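You operate a simulated robot arm through the tools that you are given. There is no shell and no other tool. Be economical: measure what you need, move in short steps, check, and stop when the job is done.

You are at the controls of a simulated robot arm. One attempt, no reset.

JOB
Make up the click key as the issue card asks.
Fine: setting knob on the card's figure; the key stands in the card's sleeve on the chest top; drawer one shut. Set down upright: what you pick out.

Only the result counts: the job must be done as asked and must still hold three seconds after the hand-in. Knocking over, shifting, dropping, spilling or breaking anything else fails it.

ROBOT AND FRAMES
A 7-joint arm with a vacuum gripper, on a carriage that runs on a rail from [5, 784] to [-11, -1696] (x, y) and turns from -1.693 to 4.102 rad about z. Base frame: it is fixed where the carriage stands at the start and does not move with it; the origin is on the floor, on the carriage's upright axis, x ahead of it, y to its left, z up. Readings come in mm, rad, newtons and seconds.
With the tool pointing down near the work surface it reaches from about 300 to 720 mm from the robot's upright axis, wherever it stands. Its first joint turns from -2.897 to 2.897 rad. Places, roughly: chest drawer one [600, 800, 700]; issue card [1000, 1000, 750]; lock bar [500, 1200, 500]; setting knob [600, 500, 1000]; top of the tool chest [600, 800, 800]. Payload 1.06 kg.
Tool frame: the origin (TCP) lies in the middle of the cups' lips, and z points out of the cups. The gripper has 1 cup of 24 mm across, covering 24 by 24 mm (tool x, y); the bellows give 8 mm. With the vacuum on, a cup seals on a smooth face that it is pressed against (1 to 4 N); it does not hold porous or soft things. The pull reaches 23 N.
Orientation is that of the tool frame in the base frame, as a unit quaternion [w, x, y, z]. With the cups facing straight down, the tool's x points along the base's -x, its y along +y and its z along -z.

CONTROLS
- The arm moves only by the tool play_rows. Its argument "series" is a list of rows, each a list of 7 numbers: the vacuum: 1 switches it on, 0 off, then the shift along the tool's x, y, z in mm, then the turn, a rotation vector about the tool's x, y, z in rad. In form: [[valve, dx, dy, dz, wx, wy, wz], ...]. A call has 1 to 20 rows; each row shifts and turns the commanded pose from where the row before left it, along the tool's axes as they then stand. Rows are played at 5 a second. More than 50 mm and 0.15 rad between two rows, or a gripper value outside its range, and nothing of the call is played. A pose out of reach is approached as far as the arm can. The call stops where the force on the tool passes 80 N (or 10 N more than at its start, if that is more) or the arm is blocked; 0.2 s more then pass. The pull builds up within a second once a cup has sealed. Time passes only in rows, and 0.2 s behind the last, so rows that do not move give it time. It gives the time, the measured TCP pose, the force on the tool (base axes) and the pull of the vacuum at its end, in the units of the frame above (readings bear some noise), with the torque about the TCP (base axes, N m) and any sound that the robot's microphone picked up.
- Cameras (640 x 400 px; columns grow to the right, rows downward): "scene" is now at [-2.8, 218.8, 1523.3]; the picture's right is [0.75, -0.66, 0.00], its down [-0.41, -0.47, -0.78] and it looks along [0.52, 0.59, -0.62] (base axes); focal length 266 px, centre (320, 200). "wrist" rides on the gripper at [78, 19, -96] in the tool frame; the picture's right is [-0.24, 0.97, 0.00], its down [-0.71, -0.17, -0.69] and it looks along [-0.67, -0.16, 0.73] (tool axes); focal length 243 px, centre (320, 200). There is no depth. A picture from a camera that has moved, and an enlarged one, comes with that camera's place and axes in the base frame and with its lens.
- camera(camera): a new picture of that camera. It takes no simulated time.
- slide_trunk(by): slides the trunk up (or, below 0, down) by that many mm; the arm and the scene camera ride with it, the base frame stays. It gives what a move gives, with no picture.
- base_move(legs): drives the robot by 1 to 6 legs, each [ahead, left, turn to the left] in mm, mm and rad, along the robot's own axes; the way and the turn of a leg run together, so that a leg with both is an arc; at most 1500 mm and 3.142 rad a leg. The arm and the cameras ride along, it lands a little off, and it stops where it bumps. It keeps to its track: a leg is cut to what the track allows. It gives what a move gives.
- pan_tilt(pan, tilt): turns the head with the scene camera to pan (to the left, within 2.705 rad either way) and tilt (down, from -0.506 to 1.204), counted from straight ahead of the robot. It gives what a move gives.
- enlarge(camera, box): a new picture of the part [left, top, right, bottom] of that camera's present view, enlarged. It takes no simulated time.
- sign_off(): hands the job in; it is judged then, once.

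Go step by step. Nothing tells you exact positions but the pictures and the camera data: compare them with the known pose of the tool, close in by small moves and look again before you grip or let go. The budget is 120 turns and 90 pictures, counting those below and the enlarged ones. Unless the task says otherwise, let go and move clear before handing in, and close with one line.

The tools are called after "Emit:" as name(argument=value, ...) on one line, values as JSON. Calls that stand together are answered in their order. play_rows: Moves the arm, as the interface text tells. Its arguments: {"type":"object","properties":{"series":{"type":"array"}},"required":["series"]} The other tools are called the same way: slide_trunk (by) slides the trunk up or down; base_move (legs) drives the base; pan_tilt (pan, tilt) turns the head that bears the scene camera; camera (camera) takes a picture; enlarge (camera, box) takes an enlarged picture of a part of a camera's view; sign_off () hands the job in.

At the start:

```text
time_s: 0.0
tool_pos: [304.6, 323.3, 1297.4]
orientation: [0.0, 0.0, 1.0, 0.0]
contact_force: [0.8, 0.1, 0.5]
ft_torque: [0.02, -0.02, 0.02]
pull: 0.0
trunk travel left (down, up): [-450.0, 140.0]
robot x, y, heading: [0.5, -1.1, -0.003]
head pan, tilt: [0.853, 0.672]
```

scene: 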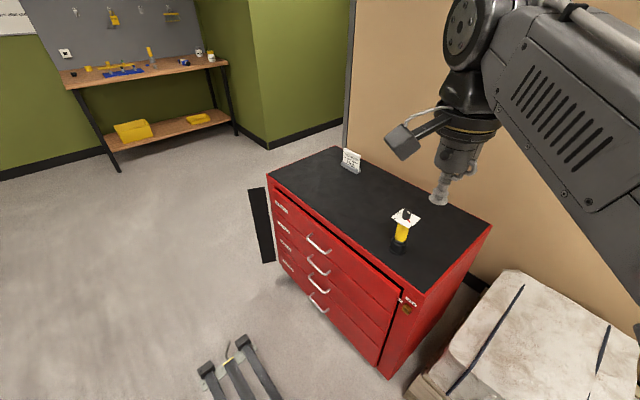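
wrist: 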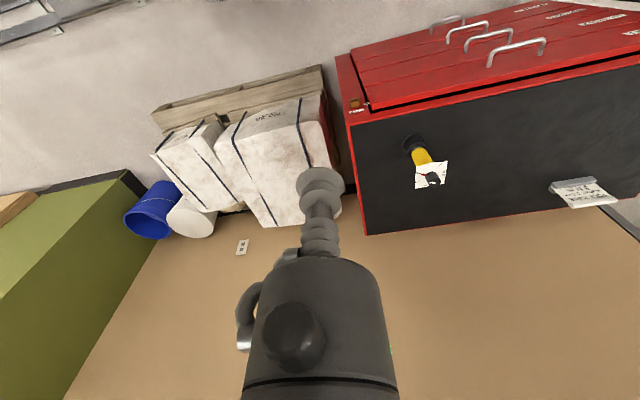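

I see a red tool chest with a black top, a card on it, and a yellow handle with a dial in a stand. I'll read the card and inspect the knob, lock and drawers first.

Emit:
enlarge(camera="scene", box=[325, 135, 375, 185])

Emit:
enlarge(camera="scene", box=[370, 190, 450, 260])

Emit:
enlarge(camera="scene", box=[250, 180, 430, 320])

```text
8.00 times, centred on (350, 160) of scene
camera zoom: at [-2.8, 218.8, 1523.3], right [0.75, -0.66, 0.0], down [-0.41, -0.47, -0.78], along [0.52, 0.59, -0.62], focal length 2128 px, centre (80, 520)
```

zoom: 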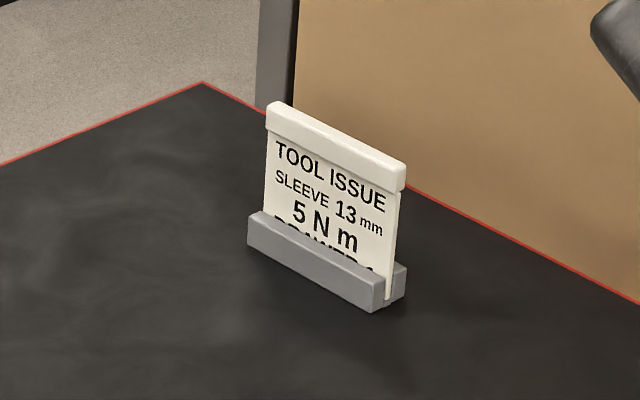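

```text
5.71 times, centred on (410, 225) of scene
camera zoom: at [-2.8, 218.8, 1523.3], right [0.75, -0.66, 0.0], down [-0.41, -0.47, -0.78], along [0.52, 0.59, -0.62], focal length 1520 px, centre (-194, 57)
```

zoom: 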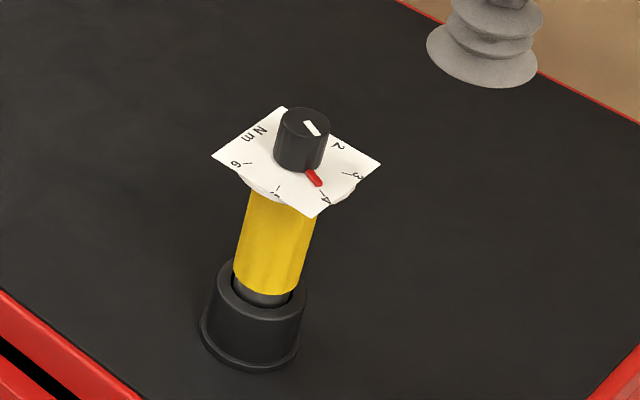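

```text
2.86 times, centred on (340, 250) of scene
camera zoom: at [-2.8, 218.8, 1523.3], right [0.75, -0.66, 0.0], down [-0.41, -0.47, -0.78], along [0.52, 0.59, -0.62], focal length 760 px, centre (263, 57)
```

zoom: 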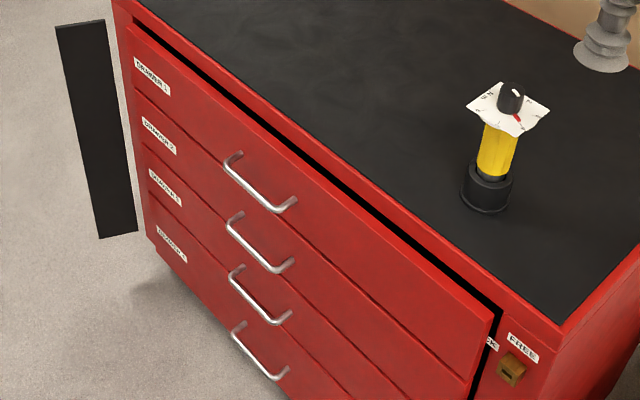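

The card asks for sleeve 13 mm and 5 N m, with a last line partly hidden by its holder. I'll look from the wrist side and at the lock and drawer details.

Emit:
enlarge(camera="wrist", box=[545, 165, 630, 220])

Emit:
enlarge(camera="scene", box=[380, 280, 430, 320])

Emit:
enlarge(camera="wrist", box=[395, 120, 465, 200])

```text
7.27 times, centred on (588, 192) of wrist
camera zoom: at [226.2, 344.3, 1394.6], right [0.24, 0.97, 0.0], down [0.71, -0.17, 0.69], along [0.67, -0.16, -0.73], focal length 1764 px, centre (-1626, 254)
```

zoom: 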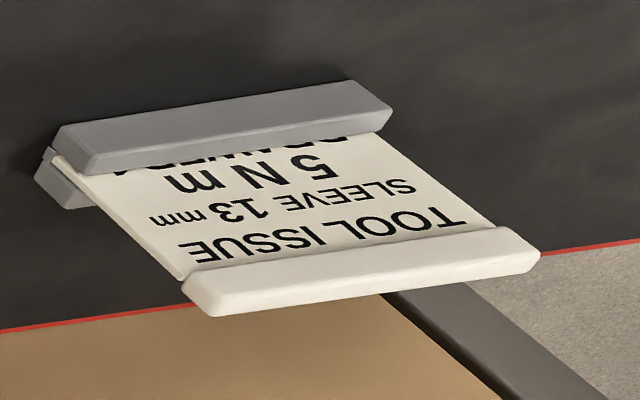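

```text
10.00 times, centred on (405, 300) of scene
camera zoom: at [-2.8, 218.8, 1523.3], right [0.75, -0.66, 0.0], down [-0.41, -0.47, -0.78], along [0.52, 0.59, -0.62], focal length 2660 px, centre (-530, -800)
```

zoom: 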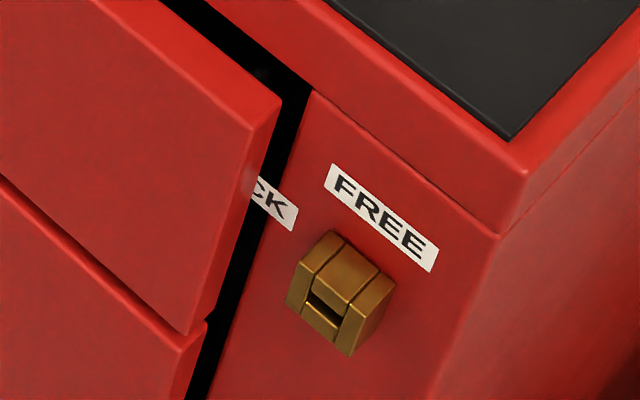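

```text
5.00 times, centred on (430, 160) of wrist
camera zoom: at [226.2, 344.3, 1394.6], right [0.24, 0.97, 0.0], down [0.71, -0.17, 0.69], along [0.67, -0.16, -0.73], focal length 1213 px, centre (-230, 400)
```

zoom: 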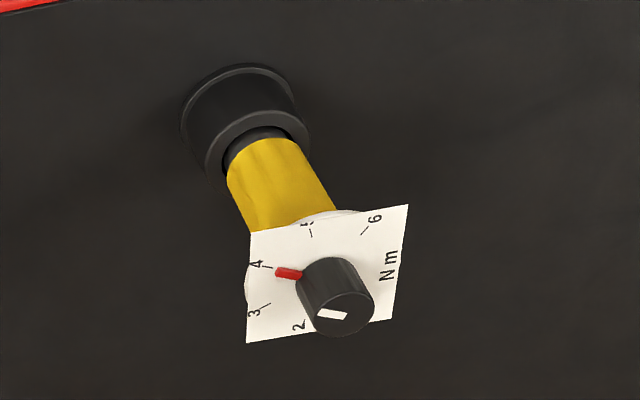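

The chest front runs along y at about x=540, with the key standing near (620, 510) and its knob top near z≈980. I'll drive along the rail to bring it within reach.

Emit:
base_move(legs=[[0, 350, 0]])

Emit:
pan_tilt(pan=0.3, tilt=0.75)

Emit:
camera(camera="scene")

Emit:
camera(camera="wrist")

```text
time_s: 2.3
tool_pos: [307.0, 681.6, 1296.8]
orientation: [0.0, 0.0, 1.0, 0.0]
contact_force: [-0.6, -0.4, -0.2]
ft_torque: [-0.02, -0.03, 0.0]
pull: 0.0
trunk travel left (down, up): [-450.0, 140.0]
robot x, y, heading: [4.5, 353.3, -0.0]
head pan, tilt: [0.853, 0.672]
```

```text
time_s: 3.3
tool_pos: [306.4, 680.7, 1298.0]
orientation: [0.0, -0.002, 1.0, 0.0]
contact_force: [-0.3, -0.2, -0.4]
ft_torque: [-0.02, 0.0, -0.02]
pull: 0.1
trunk travel left (down, up): [-450.0, 140.0]
robot x, y, heading: [4.0, 357.9, 0.003]
head pan, tilt: [0.3, 0.75]
```

```text
81 pictures are left
camera scene: at [21.9, 534.2, 1516.6], right [0.3, -0.95, 0.0], down [-0.65, -0.2, -0.73], along [0.7, 0.22, -0.68], focal length 266 px, centre (320, 200)
```

scene: 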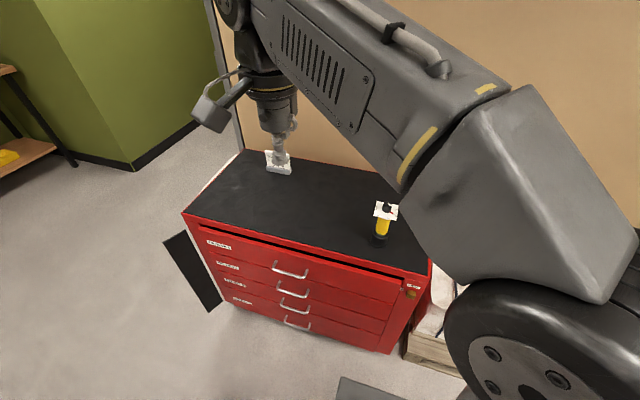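

```text
80 pictures are left
camera wrist: at [228.1, 700.1, 1394.7], right [0.23, 0.97, 0.0], down [0.71, -0.17, 0.69], along [0.67, -0.16, -0.73], focal length 243 px, centre (320, 200)
```

wrist: 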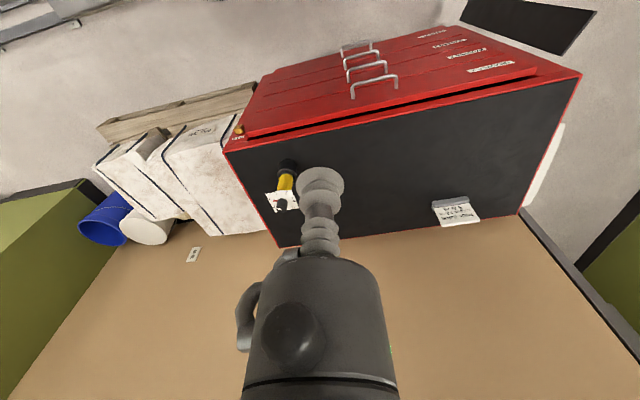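

The arm blocks part of the view but the chest is clear. I'll zoom on the drawer fronts, the lock bar and the key.

Emit:
enlarge(camera="scene", box=[160, 200, 320, 330])

Emit:
enlarge(camera="scene", box=[350, 190, 440, 310])

Emit:
enlarge(camera="wrist", box=[250, 140, 330, 220])

Emit:
enlarge(camera="wrist", box=[420, 185, 500, 235])

```text
3.08 times, centred on (240, 265) of scene
camera zoom: at [21.9, 534.2, 1516.6], right [0.3, -0.95, 0.0], down [-0.65, -0.2, -0.73], along [0.7, 0.22, -0.68], focal length 818 px, centre (566, 0)
```

zoom: 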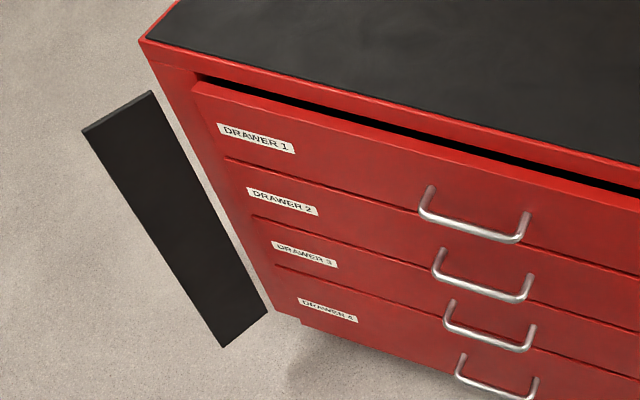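

```text
3.33 times, centred on (395, 250) of scene
camera zoom: at [21.9, 534.2, 1516.6], right [0.3, -0.95, 0.0], down [-0.65, -0.2, -0.73], along [0.7, 0.22, -0.68], focal length 887 px, centre (70, 33)
```

zoom: 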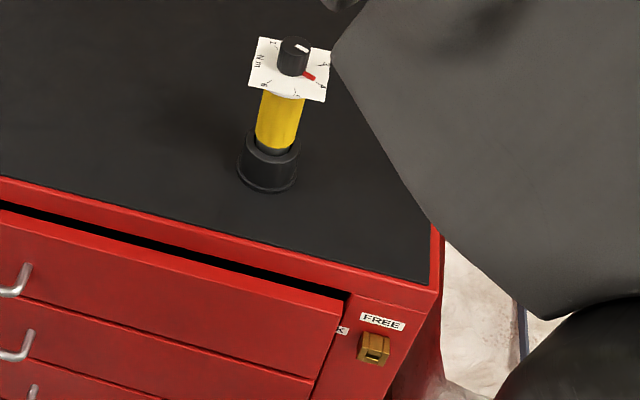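

```text
5.00 times, centred on (290, 180) of wrist
camera zoom: at [228.1, 700.1, 1394.7], right [0.23, 0.97, 0.0], down [0.71, -0.17, 0.69], along [0.67, -0.16, -0.73], focal length 1213 px, centre (470, 300)
```

zoom: 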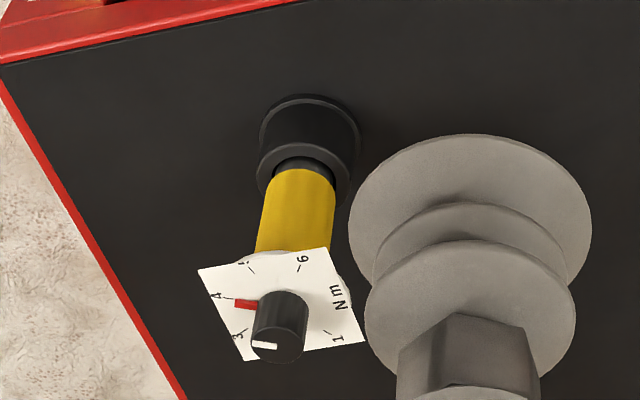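

```text
8.00 times, centred on (460, 210) of wrist
camera zoom: at [228.1, 700.1, 1394.7], right [0.23, 0.97, 0.0], down [0.71, -0.17, 0.69], along [0.67, -0.16, -0.73], focal length 1941 px, centre (-800, 120)
```

zoom: 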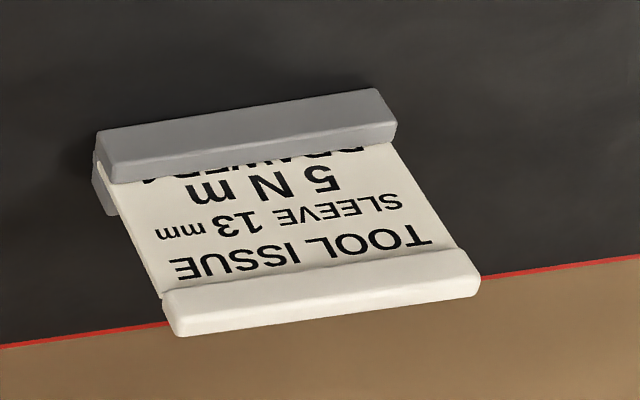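

The pointer sits a touch short of 4, and the figures grow clockwise seen from above. Triangulation puts the knob top at about (612, 515, 988), so I'll bring the cup above it with clearance.

Emit:
play_rows(series=[[0, -34, -18.4, 20, 0, 0, 0], [0, -34, -18.4, 20, 0, 0, 0], [0, -34, -18.4, 20, 0, 0, 0], [0, -34, -18.4, 20, 0, 0, 0], [0, -34, -18.4, 20, 0, 0, 0], [0, -34, -18.4, 20, 0, 0, 0], [0, -34, -18.4, 20, 0, 0, 0], [0, -34, -18.4, 20, 0, 0, 0], [0, -34, -18.4, 20, 0, 0, 0], [0, 0, 0, 0, 0, 0, 0]])

Emit:
camera(camera="wrist")

Emit:
enlarge(camera="wrist", box=[260, 130, 380, 230])

Emit:
camera(camera="scene")

```text
time_s: 5.5
tool_pos: [613.2, 516.6, 1117.1]
orientation: [0.0, 0.0, 1.0, 0.0]
contact_force: [-1.0, 0.5, -0.4]
ft_torque: [-0.01, 0.0, 0.03]
pull: 0.1
trunk travel left (down, up): [-450.0, 140.0]
robot x, y, heading: [6.4, 354.2, 0.0]
head pan, tilt: [0.3, 0.75]
```

```text
75 pictures are left
camera wrist: at [534.8, 536.6, 1214.3], right [0.23, 0.97, 0.0], down [0.71, -0.17, 0.68], along [0.67, -0.16, -0.73], focal length 243 px, centre (320, 200)
```

wrist: 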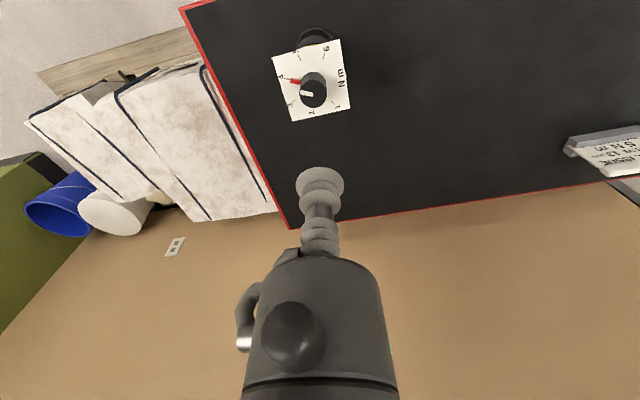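

```text
4.00 times, centred on (320, 180) of wrist
camera zoom: at [534.8, 536.6, 1214.3], right [0.23, 0.97, 0.0], down [0.71, -0.17, 0.68], along [0.67, -0.16, -0.73], focal length 970 px, centre (320, 280)
```

zoom: 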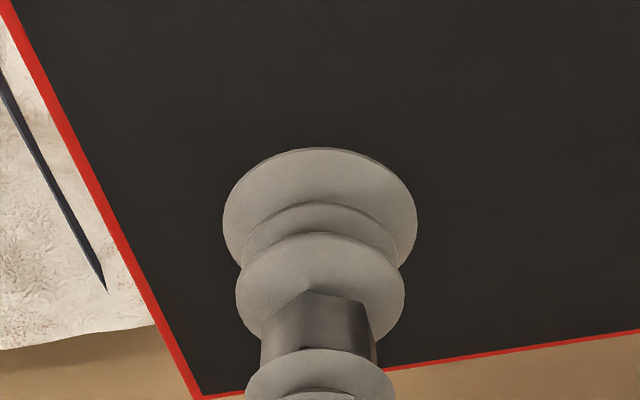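

```text
73 pictures are left
camera scene: at [22.4, 534.1, 1516.6], right [0.3, -0.95, 0.0], down [-0.65, -0.2, -0.73], along [0.7, 0.22, -0.68], focal length 266 px, centre (320, 200)
```

scene: 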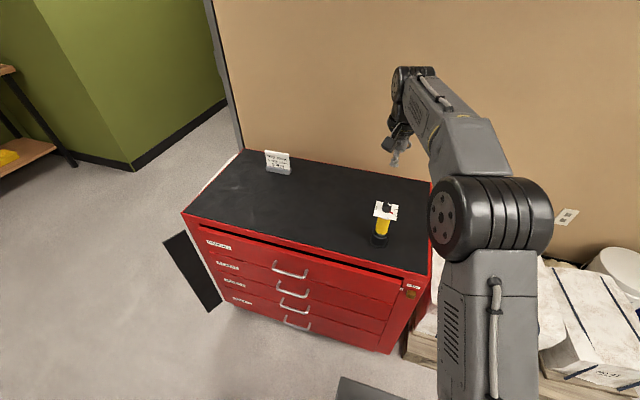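

Good clear view of the dial from above. I'll enlarge it and the card.

Emit:
enlarge(camera="wrist", box=[260, 25, 365, 130])

Emit:
enlarge(camera="scene", box=[260, 145, 300, 180])

```text
3.81 times, centred on (312, 78) of wrist
camera zoom: at [534.8, 536.6, 1214.3], right [0.23, 0.97, 0.0], down [0.71, -0.17, 0.68], along [0.67, -0.16, -0.73], focal length 924 px, centre (349, 667)
```

zoom: 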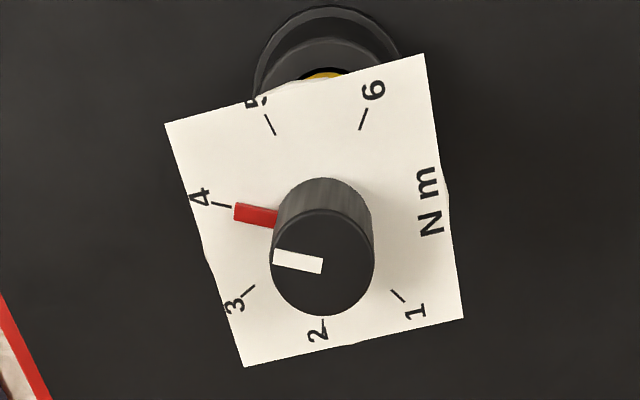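

```text
11.43 times, centred on (280, 162) of scene
camera zoom: at [22.4, 534.1, 1516.6], right [0.3, -0.95, 0.0], down [-0.65, -0.2, -0.73], along [0.7, 0.22, -0.68], focal length 3040 px, centre (777, 629)
```

zoom: 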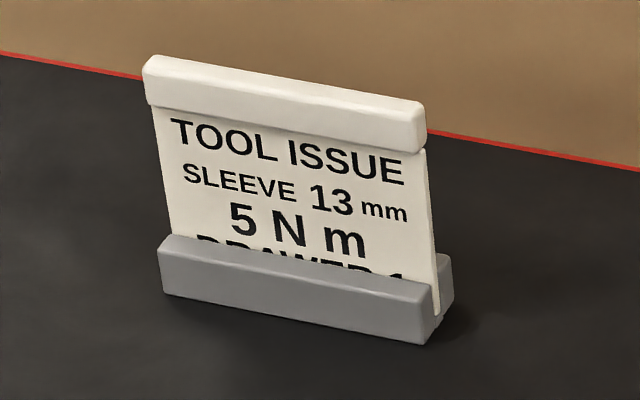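

The card reads Drawer 1, 13 mm, 5 N m. The ticks are 50° apart and the pointer sits at about 3.95, so the knob needs roughly 0.92 rad clockwise. I'll centre on the knob at (612.4, 511.8) and come down just above it.

Emit:
play_rows(series=[[0, 0.8, -4.8, 0, 0, 0, 0], [0, 0, 0, 35, 0, 0, 0], [0, 0, 0, 35, 0, 0, 0], [0, 0, 0, 35, 0, 0, 0], [0, 0, 0, 10, 0, 0, 0], [0, 0, 0, 0, 0, 0, 0]])

Emit:
camera(camera="wrist")

Emit:
enlarge(camera="scene", box=[350, 170, 430, 250])

Emit:
enlarge(camera="wrist", box=[270, 130, 370, 230])

```text
time_s: 6.9
tool_pos: [612.1, 511.2, 1003.7]
orientation: [0.0, -0.001, 1.0, 0.0]
contact_force: [1.5, 0.0, -0.1]
ft_torque: [0.01, 0.0, -0.04]
pull: 0.0
trunk travel left (down, up): [-450.0, 140.0]
robot x, y, heading: [3.6, 357.8, 0.007]
head pan, tilt: [0.3, 0.75]
```

```text
70 pictures are left
camera wrist: at [533.0, 530.2, 1100.2], right [0.23, 0.97, 0.0], down [0.71, -0.17, 0.69], along [0.67, -0.16, -0.73], focal length 243 px, centre (320, 200)
```

wrist: 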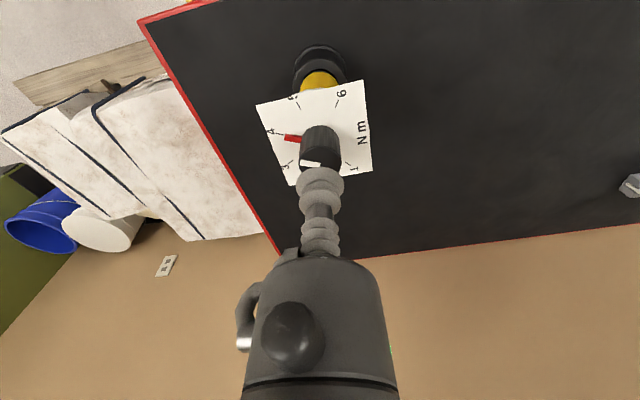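

```text
5.00 times, centred on (390, 210) of scene
camera zoom: at [21.9, 534.2, 1516.6], right [0.3, -0.95, 0.0], down [-0.65, -0.2, -0.73], along [0.7, 0.22, -0.68], focal length 1330 px, centre (-30, 150)
```

zoom: 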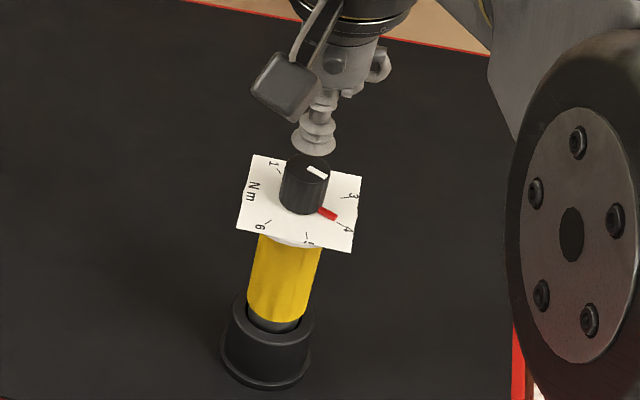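

```text
4.00 times, centred on (320, 180) of wrist
camera zoom: at [533.0, 530.2, 1100.2], right [0.23, 0.97, 0.0], down [0.71, -0.17, 0.69], along [0.67, -0.16, -0.73], focal length 970 px, centre (320, 280)
```

zoom: 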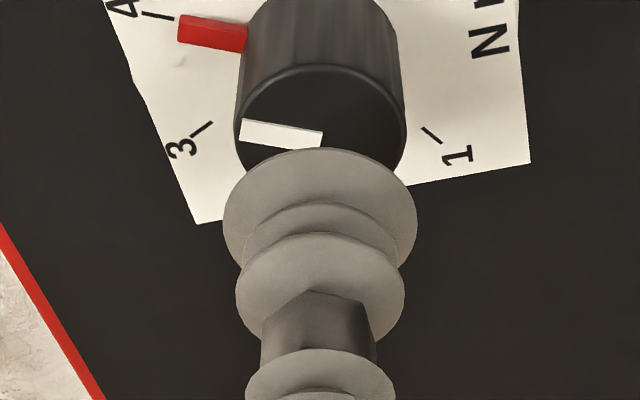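

The cup appears within about a millimetre of the knob axis with about 18 mm to go. I'll nudge and lower to a few mm above, then compare again.

Emit:
play_rows(series=[[0, 0.8, 0, 7, 0, 0, 0], [0, 0, 0, 6, 0, 0, 0], [0, 0, 0, 0, 0, 0, 0]])

Emit:
enlarge(camera="wrist", box=[290, 140, 350, 200])

Emit:
enlarge(camera="scene", box=[370, 180, 410, 220])

```text
time_s: 7.7
tool_pos: [613.0, 509.1, 989.1]
orientation: [0.0, -0.001, 1.0, 0.0]
contact_force: [0.5, -0.2, 0.3]
ft_torque: [0.02, -0.04, -0.02]
pull: 0.0
trunk travel left (down, up): [-450.0, 140.0]
robot x, y, heading: [2.8, 357.5, 0.006]
head pan, tilt: [0.3, 0.75]
```

```text
6.67 times, centred on (320, 170) of wrist
camera zoom: at [532.6, 529.6, 1086.6], right [0.23, 0.97, 0.0], down [0.71, -0.17, 0.69], along [0.67, -0.16, -0.73], focal length 1618 px, centre (320, 400)
```

zoom: 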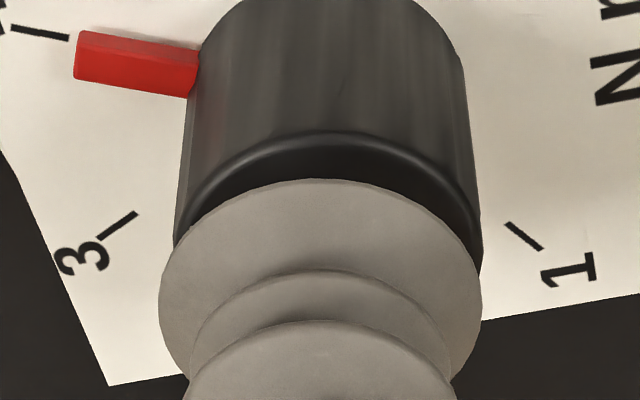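

```text
10.00 times, centred on (390, 200) of scene
camera zoom: at [21.9, 534.2, 1516.6], right [0.3, -0.95, 0.0], down [-0.65, -0.2, -0.73], along [0.7, 0.22, -0.68], focal length 2660 px, centre (-380, 200)
```

zoom: 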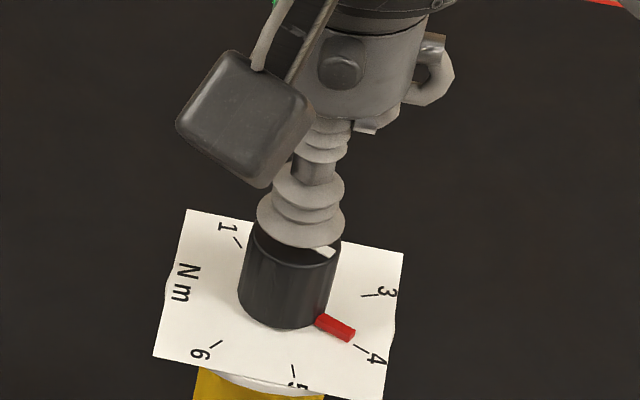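

Alignment is within about half a millimetre, with roughly 5 mm to go. I'll trim, switch on vacuum and press gently.

Emit:
play_rows(series=[[1, 0.5, 0.4, 2, 0, 0, 0], [1, 0, 0, 2, 0, 0, 0], [1, 0, 0, 1, 0, 0, 0], [1, 0, 0, 1, 0, 0, 0], [1, 0, 0, 0, 0, 0, 0]])

```text
time_s: 8.9
tool_pos: [609.4, 510.9, 983.4]
orientation: [0.0, -0.001, 1.0, 0.001]
contact_force: [-0.1, -0.3, -0.8]
ft_torque: [-0.01, 0.04, 0.0]
pull: 0.1
trunk travel left (down, up): [-450.0, 140.0]
robot x, y, heading: [3.2, 350.0, 0.003]
head pan, tilt: [0.3, 0.75]
```

Emit:
play_rows(series=[[1, 0, 0, 1, 0, 0, 0], [1, 0, 0, 0, 0, 0, 0], [1, 0, 0, 1, 0, 0, 0], [1, 0, 0, 0, 0, 0, 0]])

```text
time_s: 9.9
tool_pos: [610.4, 510.1, 981.6]
orientation: [0.0, 0.0, 1.0, 0.0]
contact_force: [0.2, -0.3, 0.6]
ft_torque: [0.03, 0.01, -0.02]
pull: 0.1
trunk travel left (down, up): [-450.0, 140.0]
robot x, y, heading: [2.7, 354.5, 0.005]
head pan, tilt: [0.3, 0.75]
```

No contact force yet. I'll look before going further.

Emit:
enlarge(camera="scene", box=[370, 180, 410, 220])

Emit:
enlarge(camera="wrist", box=[290, 140, 350, 200])

```text
10.00 times, centred on (390, 200) of scene
camera zoom: at [21.9, 534.1, 1516.6], right [0.3, -0.95, 0.0], down [-0.65, -0.2, -0.73], along [0.7, 0.22, -0.68], focal length 2660 px, centre (-380, 200)
```

zoom: 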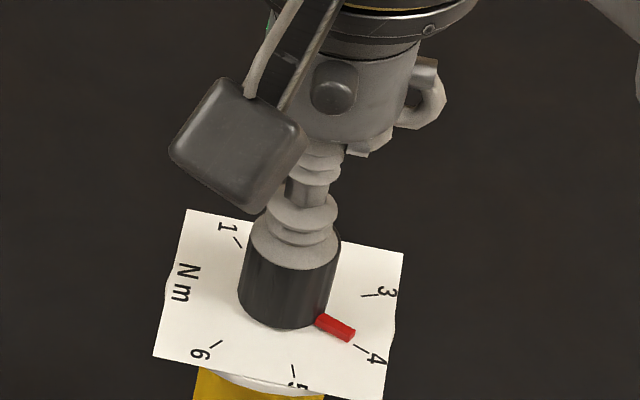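

```text
6.67 times, centred on (320, 170) of wrist
camera zoom: at [531.9, 529.9, 1078.5], right [0.23, 0.97, 0.0], down [0.71, -0.17, 0.68], along [0.67, -0.16, -0.73], focal length 1618 px, centre (320, 400)
```

zoom: 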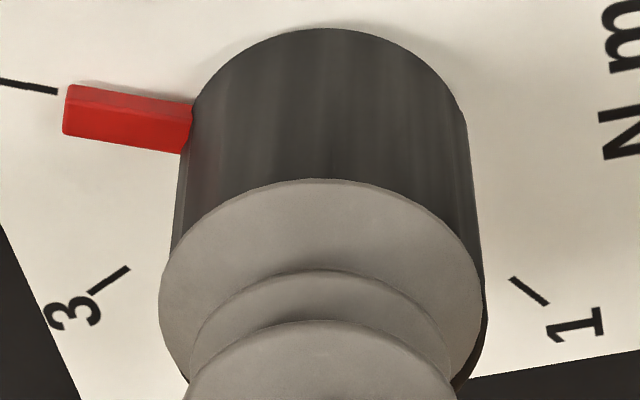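

The lip is about on the knob's rim; I'll shift 0.5 mm in +y and press on in small steps.

Emit:
play_rows(series=[[1, 0, 0.5, 0, 0, 0, 0], [1, 0, 0, 1, 0, 0, 0], [1, 0, 0, 0, 0, 0, 0], [1, 0, 0, 1, 0, 0, 0], [1, 0, 0, 0, 0, 0, 0], [1, 0, 0, 0, 0, 0, 0]])

```text
time_s: 11.3
tool_pos: [610.7, 511.9, 979.0]
orientation: [-0.001, -0.001, 1.0, 0.0]
contact_force: [0.3, 0.0, -0.6]
ft_torque: [-0.01, -0.03, 0.0]
pull: 0.1
trunk travel left (down, up): [-450.0, 140.0]
robot x, y, heading: [5.0, 356.2, 0.002]
head pan, tilt: [0.3, 0.75]
```

Emit:
play_rows(series=[[1, 0, 0, 1, 0, 0, 0], [1, 0, 0, 0, 0, 0, 0], [1, 0, 0, 1, 0, 0, 0], [1, 0, 0, 0, 0, 0, 0], [1, 0, 0, 0, 0, 0, 0]])

Emit:
enlarge(camera="wrist", box=[290, 140, 350, 200])

Emit:
enlarge(camera="scene", box=[370, 180, 410, 220])

```text
time_s: 12.5
tool_pos: [611.3, 511.2, 977.9]
orientation: [0.001, -0.001, 1.0, 0.0]
contact_force: [0.1, 0.2, 1.2]
ft_torque: [0.04, 0.03, 0.0]
pull: 0.1
trunk travel left (down, up): [-450.0, 140.0]
robot x, y, heading: [2.5, 358.1, 0.004]
head pan, tilt: [0.3, 0.75]
```

```text
6.67 times, centred on (320, 170) of wrist
camera zoom: at [532.7, 531.1, 1074.9], right [0.23, 0.97, 0.0], down [0.71, -0.17, 0.69], along [0.67, -0.16, -0.73], focal length 1618 px, centre (320, 400)
```

zoom: 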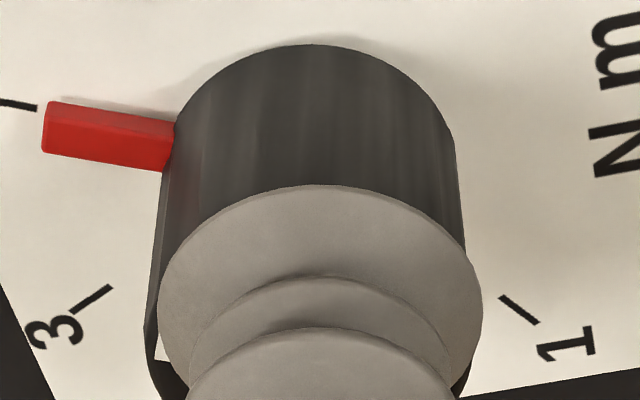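

```text
10.00 times, centred on (390, 200) of scene
camera zoom: at [21.8, 534.2, 1516.6], right [0.3, -0.95, 0.0], down [-0.65, -0.2, -0.73], along [0.7, 0.22, -0.68], focal length 2660 px, centre (-380, 200)
```

zoom: 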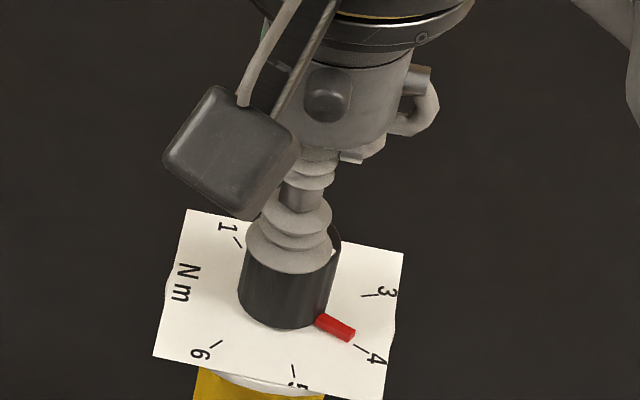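

The tick geometry shows the knob's axis is really about 6 mm further in +x (top at z≈977), so the cup is touching off-centre. I'll lift, correct and look again.

Emit:
play_rows(series=[[0, 0, 0, -6, 0, 0, 0], [0, 0, 0, -4, 0, 0, 0], [0, -6, -1.5, 0, 0, 0, 0], [0, 0, 0, 0, 0, 0, 0]])

Emit:
enlarge(camera="wrist", box=[280, 120, 360, 200])

Emit:
enlarge(camera="scene", box=[370, 180, 410, 220])

```text
time_s: 13.5
tool_pos: [615.5, 510.6, 987.2]
orientation: [-0.001, -0.001, 1.0, 0.0]
contact_force: [-0.3, -0.7, 0.3]
ft_torque: [0.01, 0.02, -0.02]
pull: 0.0
trunk travel left (down, up): [-450.0, 140.0]
robot x, y, heading: [0.3, 355.7, 0.002]
head pan, tilt: [0.3, 0.75]
```

```text
5.00 times, centred on (320, 160) of wrist
camera zoom: at [537.9, 529.6, 1084.8], right [0.23, 0.97, 0.0], down [0.71, -0.17, 0.68], along [0.67, -0.16, -0.73], focal length 1213 px, centre (320, 400)
```

zoom: 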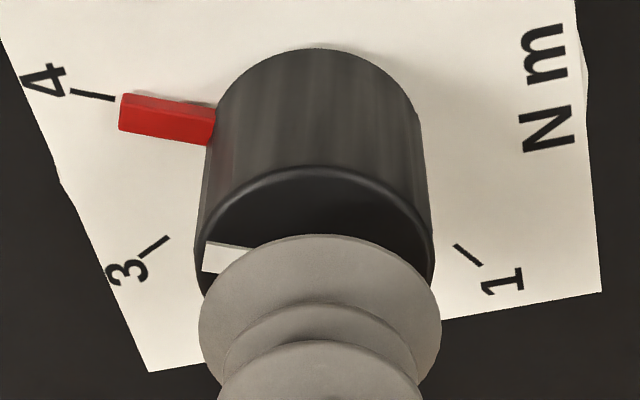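

```text
10.00 times, centred on (390, 200) of scene
camera zoom: at [22.0, 534.1, 1516.6], right [0.3, -0.95, 0.0], down [-0.65, -0.2, -0.73], along [0.7, 0.22, -0.68], focal length 2660 px, centre (-380, 200)
```

zoom: 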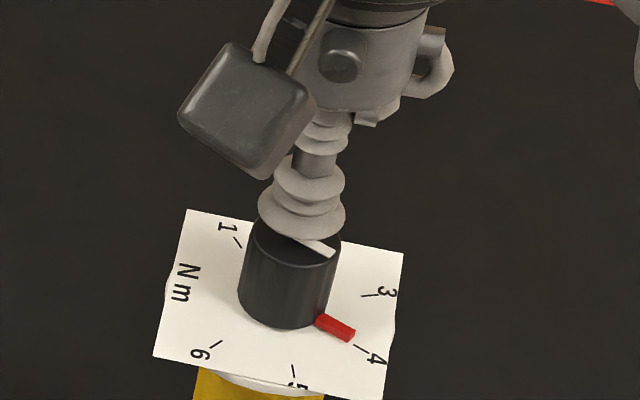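

Now the geometry agrees: axis aligned within half a millimetre and 10 mm to contact. Pressing down with vacuum on.

Emit:
play_rows(series=[[1, 0, -0.4, 4, 0, 0, 0], [1, 0, 0, 4, 0, 0, 0], [1, 0, 0, 2, 0, 0, 0], [1, 0, 0, 1, 0, 0, 0], [1, 0, 0, 1, 0, 0, 0], [1, 0, 0, 0, 0, 0, 0], [1, 0, 0, 0, 0, 0, 0]])

```text
time_s: 15.1
tool_pos: [616.6, 508.8, 976.1]
orientation: [0.001, -0.001, 1.0, 0.0]
contact_force: [2.8, -0.2, 16.0]
ft_torque: [0.03, -0.01, -0.01]
pull: 22.7
trunk travel left (down, up): [-450.0, 140.0]
robot x, y, heading: [3.3, 356.1, 0.002]
head pan, tilt: [0.3, 0.75]
```

Sealed with full pull. Now turn the knob about 0.92 rad clockwise (about +tool z) and inspect while still attached.

Emit:
play_rows(series=[[1, 0, 0, -0.7, 0, 0, 0], [1, 0, 0, 0, 0, 0, 0.115], [1, 0, 0, 0, 0, 0, 0.115], [1, 0, 0, 0, 0, 0, 0.115], [1, 0, 0, 0, 0, 0, 0.115], [1, 0, 0, 0, 0, 0, 0.115], [1, 0, 0, 0, 0, 0, 0.115], [1, 0, 0, 0, 0, 0, 0.115], [1, 0, 0, 0, 0, 0, 0.113], [1, 0, 0, 0, 0, 0, 0]])

Emit:
enlarge(camera="scene", box=[360, 180, 420, 240])

Emit:
enlarge(camera="wrist", box=[270, 100, 370, 200])

```text
time_s: 17.3
tool_pos: [616.1, 510.1, 976.2]
orientation: [0.0, 0.443, 0.896, 0.001]
contact_force: [-3.9, -7.1, 0.3]
ft_torque: [0.01, -0.02, 0.03]
pull: 23.2
trunk travel left (down, up): [-450.0, 140.0]
robot x, y, heading: [3.0, 354.9, 0.008]
head pan, tilt: [0.3, 0.75]
```

```text
6.67 times, centred on (390, 210) of scene
camera zoom: at [21.6, 533.3, 1516.8], right [0.3, -0.95, 0.0], down [-0.65, -0.2, -0.73], along [0.7, 0.22, -0.68], focal length 1774 px, centre (-147, 133)
```

zoom: 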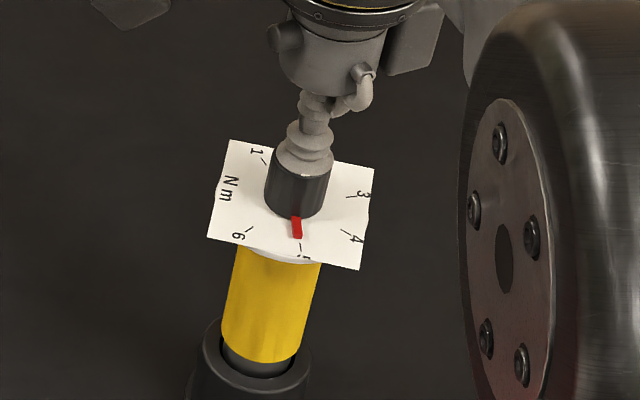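

```text
4.00 times, centred on (320, 150) of wrist
camera zoom: at [583.5, 583.4, 1073.5], right [0.92, 0.4, 0.0], down [0.29, -0.67, 0.68], along [0.28, -0.63, -0.73], focal length 970 px, centre (320, 400)
```

zoom: 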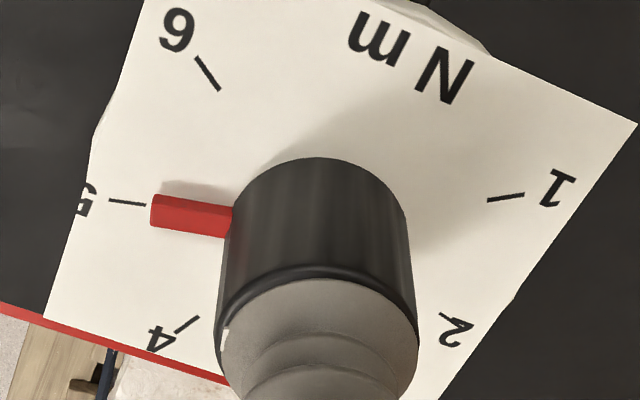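

The pointer now lines up with the 5 tick and the handle did not turn. Releasing and backing off, then verifying.

Emit:
play_rows(series=[[0, 0, 0, 0, 0, 0, 0], [0, 0, 0, 0, 0, 0, 0], [0, 0, 0, 0, 0, 0, 0], [0, 0, 0, -3, 0, 0, 0], [0, 0, 0, -10, 0, 0, 0], [0, 0, 0, -40, 0, 0, 0], [0, 0, 0, -40, 0, 0, 0], [0, 0, 0, -30, 0, 0, 0], [0, 0, 0, 0, 0, 0, 0]])

Emit:
camera(camera="wrist")

Emit:
enlarge(camera="wrist", box=[260, 25, 365, 130])

```text
time_s: 19.3
tool_pos: [616.1, 509.8, 1098.2]
orientation: [0.0, 0.442, 0.897, 0.0]
contact_force: [0.5, 0.4, 0.1]
ft_torque: [0.0, -0.01, 0.01]
pull: 0.1
trunk travel left (down, up): [-450.0, 140.0]
robot x, y, heading: [1.5, 357.2, 0.004]
head pan, tilt: [0.3, 0.75]
```

```text
57 pictures are left
camera wrist: at [582.4, 583.9, 1196.3], right [0.91, 0.4, 0.0], down [0.29, -0.67, 0.68], along [0.28, -0.63, -0.73], focal length 243 px, centre (320, 200)
```

wrist: 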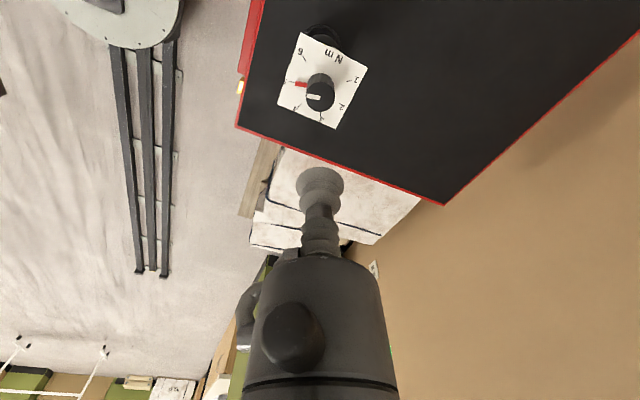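

```text
3.81 times, centred on (312, 78) of wrist
camera zoom: at [582.4, 583.9, 1196.3], right [0.91, 0.4, 0.0], down [0.29, -0.67, 0.68], along [0.28, -0.63, -0.73], focal length 924 px, centre (349, 667)
```

zoom: 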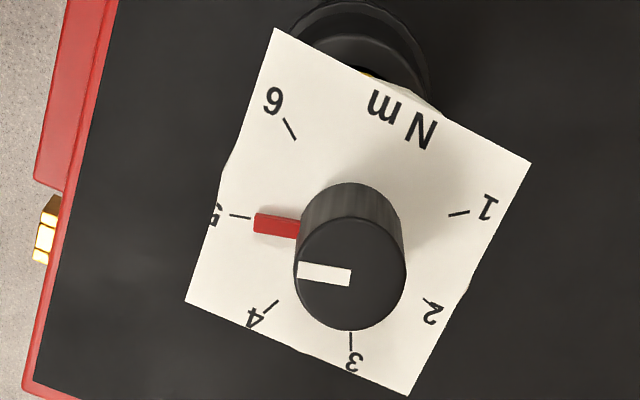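

The knob reads 5. Now to drawer 1: I'll retract, straighten the wrist and pitch the tool to point at the drawer front (+x).

Emit:
play_rows(series=[[0, 0, 0, -10, 0, 0, -0.1148], [0, 0, 0, -10, 0, 0, -0.1148], [0, 0, 0, -10, 0, 0, -0.1148], [0, 0, 0, -10, 0, 0, -0.1148], [0, 0, 0, -10, 0, 0, -0.1148], [0, 0, 0, 0, 0, 0, -0.1148], [0, 0, 0, 0, 0, 0, -0.1148], [0, 0, 0, 0, 0, 0, -0.1144], [0, 40, 18, 0, 0, 0, 0], [0, 40, 18, 0, 0, 0, 0], [0, 40, 18, 0, 0, 0, 0], [0, 40, 18, 0, 0, 0, 0], [0, 40, 18, 0, 0, 0, 0], [0, 40, 18, 0, 0, 0, 0], [0, 40, 18, 0, 0, 0, 0]])

Emit:
play_rows(series=[[0, 0, 0, 0, 0, -0.1428, 0], [0, 0, 0, 0, 0, -0.1428, 0], [0, 0, 0, 0, 0, -0.1428, 0], [0, 0, 0, 0, 0, -0.1428, 0], [0, 0, 0, 0, 0, -0.1428, 0], [0, 0, 0, 0, 0, -0.1428, 0], [0, 0, 0, 0, 0, -0.1428, 0], [0, 0, 0, 0, 0, -0.1428, 0], [0, 0, 0, 0, 0, -0.1428, 0], [0, 0, 0, 0, 0, -0.1428, 0], [0, 0, 0, 0, 0, -0.1428, 0], [0, 0, 0, 0, 0, 0, 0]])

Emit:
camera(camera="scene")

```text
time_s: 22.5
tool_pos: [335.0, 635.1, 1151.3]
orientation: [0.0, -0.001, 1.0, 0.0]
contact_force: [0.1, -0.4, -0.2]
ft_torque: [-0.06, 0.02, -0.01]
pull: 0.0
trunk travel left (down, up): [-450.0, 140.0]
robot x, y, heading: [1.9, 354.7, 0.01]
head pan, tilt: [0.3, 0.75]
```

```text
time_s: 25.1
tool_pos: [336.9, 635.7, 1149.1]
orientation: [0.708, -0.001, 0.707, 0.002]
contact_force: [0.4, 0.5, -0.4]
ft_torque: [0.0, 0.0, -0.03]
pull: 0.0
trunk travel left (down, up): [-450.0, 140.0]
robot x, y, heading: [2.9, 354.3, 0.002]
head pan, tilt: [0.3, 0.75]
```

```text
55 pictures are left
camera scene: at [22.3, 534.2, 1516.6], right [0.3, -0.95, 0.0], down [-0.65, -0.2, -0.73], along [0.7, 0.22, -0.68], focal length 266 px, centre (320, 200)
```

scene: 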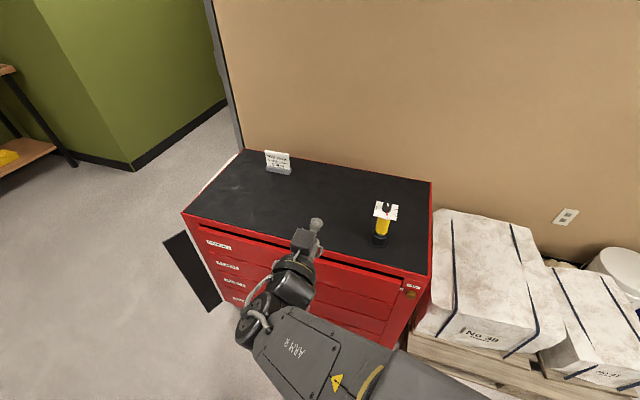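

The tool points at +x in front of the chest. I'll lower the trunk and arm to drawer-one height (z≈680) in front of the bare part at y≈635.

Emit:
slide_trunk(by=-200)

Emit:
play_rows(series=[[0, 45, 0, 0, 0, 0, 0], [0, 45, 0, 0, 0, 0, 0], [0, 45, 0, 0, 0, 0, 0], [0, 45, 0, 0, 0, 0, 0], [0, 45, 0, 0, 0, 0, 0], [0, 40, 0, 0, 0, 0, 0], [0, 0, 0, 45, 0, 0, 0], [0, 0, 0, 35, 0, 0, 0], [0, 0, 0, 0, 0, 0, 0]])

Emit:
camera(camera="scene")

Emit:
camera(camera="wrist")

```text
time_s: 27.2
tool_pos: [337.6, 636.8, 949.4]
orientation: [0.707, 0.001, 0.707, -0.001]
contact_force: [-0.5, 0.5, -0.8]
ft_torque: [0.03, 0.0, 0.02]
pull: 0.0
trunk travel left (down, up): [-250.0, 340.0]
robot x, y, heading: [1.2, 357.2, 0.003]
head pan, tilt: [0.3, 0.75]
```

```text
time_s: 29.2
tool_pos: [418.3, 637.7, 684.8]
orientation: [0.707, -0.001, 0.707, 0.0]
contact_force: [-0.1, -0.1, 0.7]
ft_torque: [0.02, 0.03, 0.0]
pull: 0.1
trunk travel left (down, up): [-250.0, 340.0]
robot x, y, heading: [4.3, 353.8, 0.0]
head pan, tilt: [0.3, 0.75]
```

```text
54 pictures are left
camera scene: at [21.9, 534.1, 1316.6], right [0.3, -0.95, 0.0], down [-0.65, -0.2, -0.73], along [0.7, 0.22, -0.68], focal length 266 px, centre (320, 200)
```

scene: 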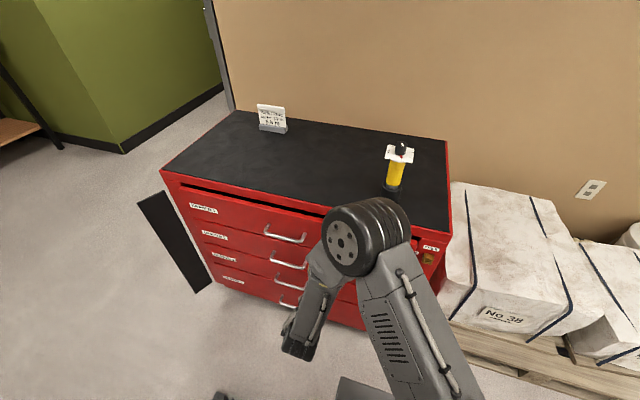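

```text
53 pictures are left
camera wrist: at [322.0, 657.4, 608.4], right [0.0, 0.97, 0.23], down [-0.68, -0.17, 0.71], along [0.73, -0.16, 0.67], focal length 243 px, centre (320, 200)
```

wrist: 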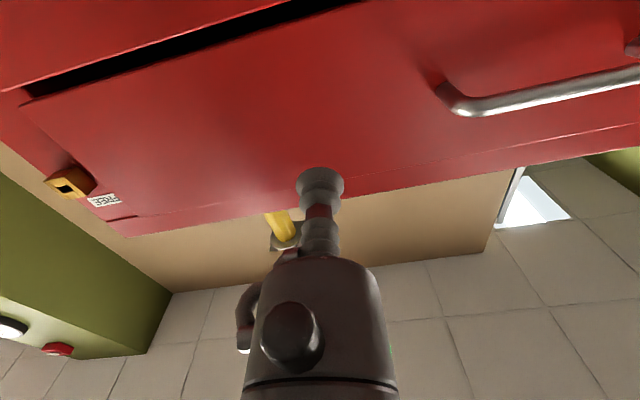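

The cup faces drawer 1's blank area (face spans roughly z 626–760). Advancing with vacuum on, in small steps near contact.

Emit:
play_rows(series=[[1, 0, 0, 30, 0, 0, 0], [1, 0, 0, 30, 0, 0, 0], [1, 0, 0, 5, 0, 0, 0], [1, 0, 0, 5, 0, 0, 0], [1, 0, 0, 4, 0, 0, 0], [1, 0, 0, 4, 0, 0, 0], [1, 0, 0, 0, 0, 0, 0]])

Emit:
camera(camera="wrist")

```text
time_s: 30.8
tool_pos: [493.8, 636.9, 685.3]
orientation: [0.707, 0.0, 0.707, 0.0]
contact_force: [-0.2, -0.8, -0.6]
ft_torque: [0.01, 0.0, 0.03]
pull: 0.0
trunk travel left (down, up): [-250.0, 340.0]
robot x, y, heading: [3.3, 357.9, 0.003]
head pan, tilt: [0.3, 0.75]
```

```text
52 pictures are left
camera wrist: at [398.7, 655.5, 608.5], right [0.0, 0.97, 0.24], down [-0.68, -0.17, 0.71], along [0.73, -0.16, 0.67], focal length 243 px, centre (320, 200)
```

wrist: 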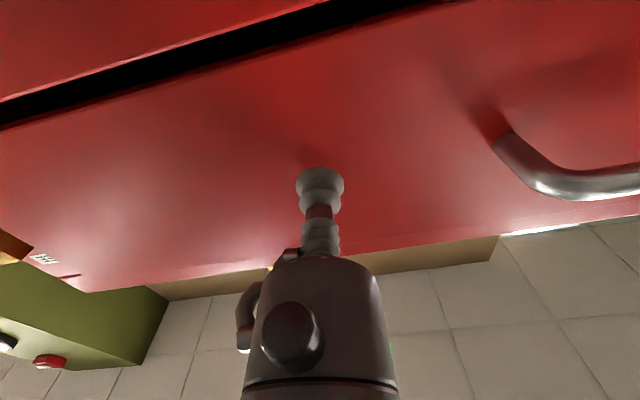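

Nearly touching; continuing in small steps.

Emit:
play_rows(series=[[1, 0, 0, 3, 0, 0, 0], [1, 0, 0, 3, 0, 0, 0], [1, 0, 0, 3, 0, 0, 0], [1, 0, 0, 2, 0, 0, 0], [1, 0, 0, 2, 0, 0, 0], [1, 0, 0, 0, 0, 0, 0]])

```text
time_s: 32.2
tool_pos: [505.5, 635.4, 686.5]
orientation: [0.707, 0.0, 0.707, 0.0]
contact_force: [-11.0, -7.4, -2.1]
ft_torque: [0.06, -0.05, -0.03]
pull: 23.0
trunk travel left (down, up): [-250.0, 340.0]
robot x, y, heading: [1.4, 359.2, 0.007]
head pan, tilt: [0.3, 0.75]
```

Sealed on the drawer front at x≈507. Pulling gently.

Emit:
play_rows(series=[[1, 0, 0, -3, 0, 0, 0], [1, 0, 0, -5, 0, 0, 0], [1, 0, 0, -8, 0, 0, 0], [1, 0, 0, -10, 0, 0, 0], [1, 0, 0, -10, 0, 0, 0], [1, 0, 0, -10, 0, 0, 0], [1, 0, 0, 0, 0, 0, 0]])

Emit:
camera(camera="scene")

```text
time_s: 33.8
tool_pos: [462.2, 636.4, 684.7]
orientation: [0.707, -0.001, 0.707, 0.001]
contact_force: [-0.2, 2.8, -9.9]
ft_torque: [0.02, -0.06, -0.01]
pull: 23.3
trunk travel left (down, up): [-250.0, 340.0]
robot x, y, heading: [1.9, 357.6, 0.002]
head pan, tilt: [0.3, 0.75]
```

```text
51 pictures are left
camera scene: at [22.3, 534.7, 1316.4], right [0.3, -0.95, 0.0], down [-0.65, -0.2, -0.73], along [0.7, 0.22, -0.68], focal length 266 px, centre (320, 200)
```

scene: 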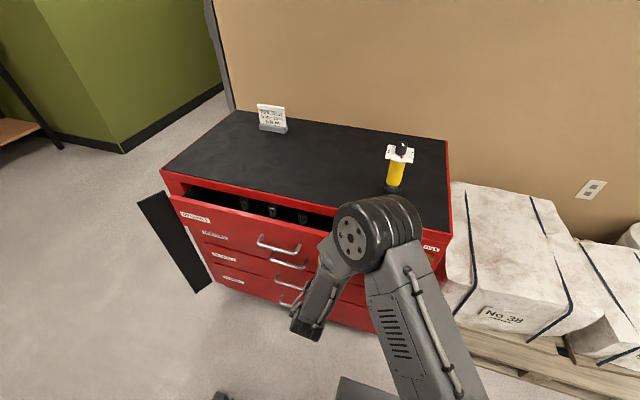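

The drawer slides and dark sleeves show inside. Continue pulling.

Emit:
play_rows(series=[[1, 0, 0, -10, 0, 0, 0], [1, 0, 0, -12, 0, 0, 0], [1, 0, 0, -12, 0, 0, 0], [1, 0, 0, -12, 0, 0, 0], [1, 0, 0, -12, 0, 0, 0], [1, 0, 0, -12, 0, 0, 0], [1, 0, 0, -12, 0, 0, 0], [1, 0, 0, -12, 0, 0, 0], [1, 0, 0, -12, 0, 0, 0], [1, 0, 0, -12, 0, 0, 0], [1, 0, 0, -8, 0, 0, 0], [1, 0, 0, -4, 0, 0, 0], [1, 0, 0, 0, 0, 0, 0]])

Emit:
camera(camera="scene")

```text
time_s: 36.6
tool_pos: [332.6, 636.6, 686.8]
orientation: [0.706, -0.001, 0.708, -0.001]
contact_force: [0.4, -5.8, -9.0]
ft_torque: [0.05, -0.08, -0.04]
pull: 22.6
out of reach, approached as far as the arm can: row 12
trunk travel left (down, up): [-250.0, 340.0]
robot x, y, heading: [0.2, 352.4, 0.004]
head pan, tilt: [0.3, 0.75]
```

```text
50 pictures are left
camera scene: at [22.3, 534.0, 1316.5], right [0.3, -0.95, 0.0], down [-0.65, -0.2, -0.73], along [0.7, 0.22, -0.68], focal length 266 px, centre (320, 200)
```

scene: 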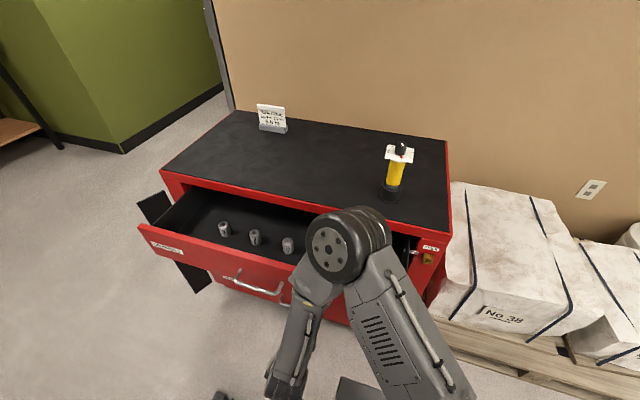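

The drawer is open about 175 mm, with sleeves standing in it. Reading their marks.

Emit:
enlarge(camera="scene", box=[205, 205, 305, 265])

```text
6.40 times, centred on (255, 235) of scene
camera zoom: at [22.3, 534.0, 1316.5], right [0.3, -0.95, 0.0], down [-0.65, -0.2, -0.73], along [0.7, 0.22, -0.68], focal length 1702 px, centre (736, -24)
```

zoom: 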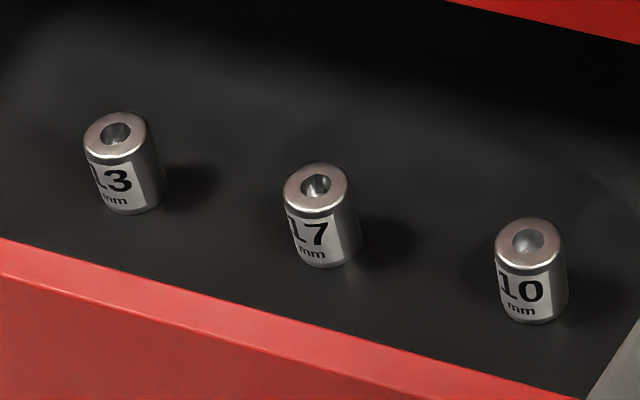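

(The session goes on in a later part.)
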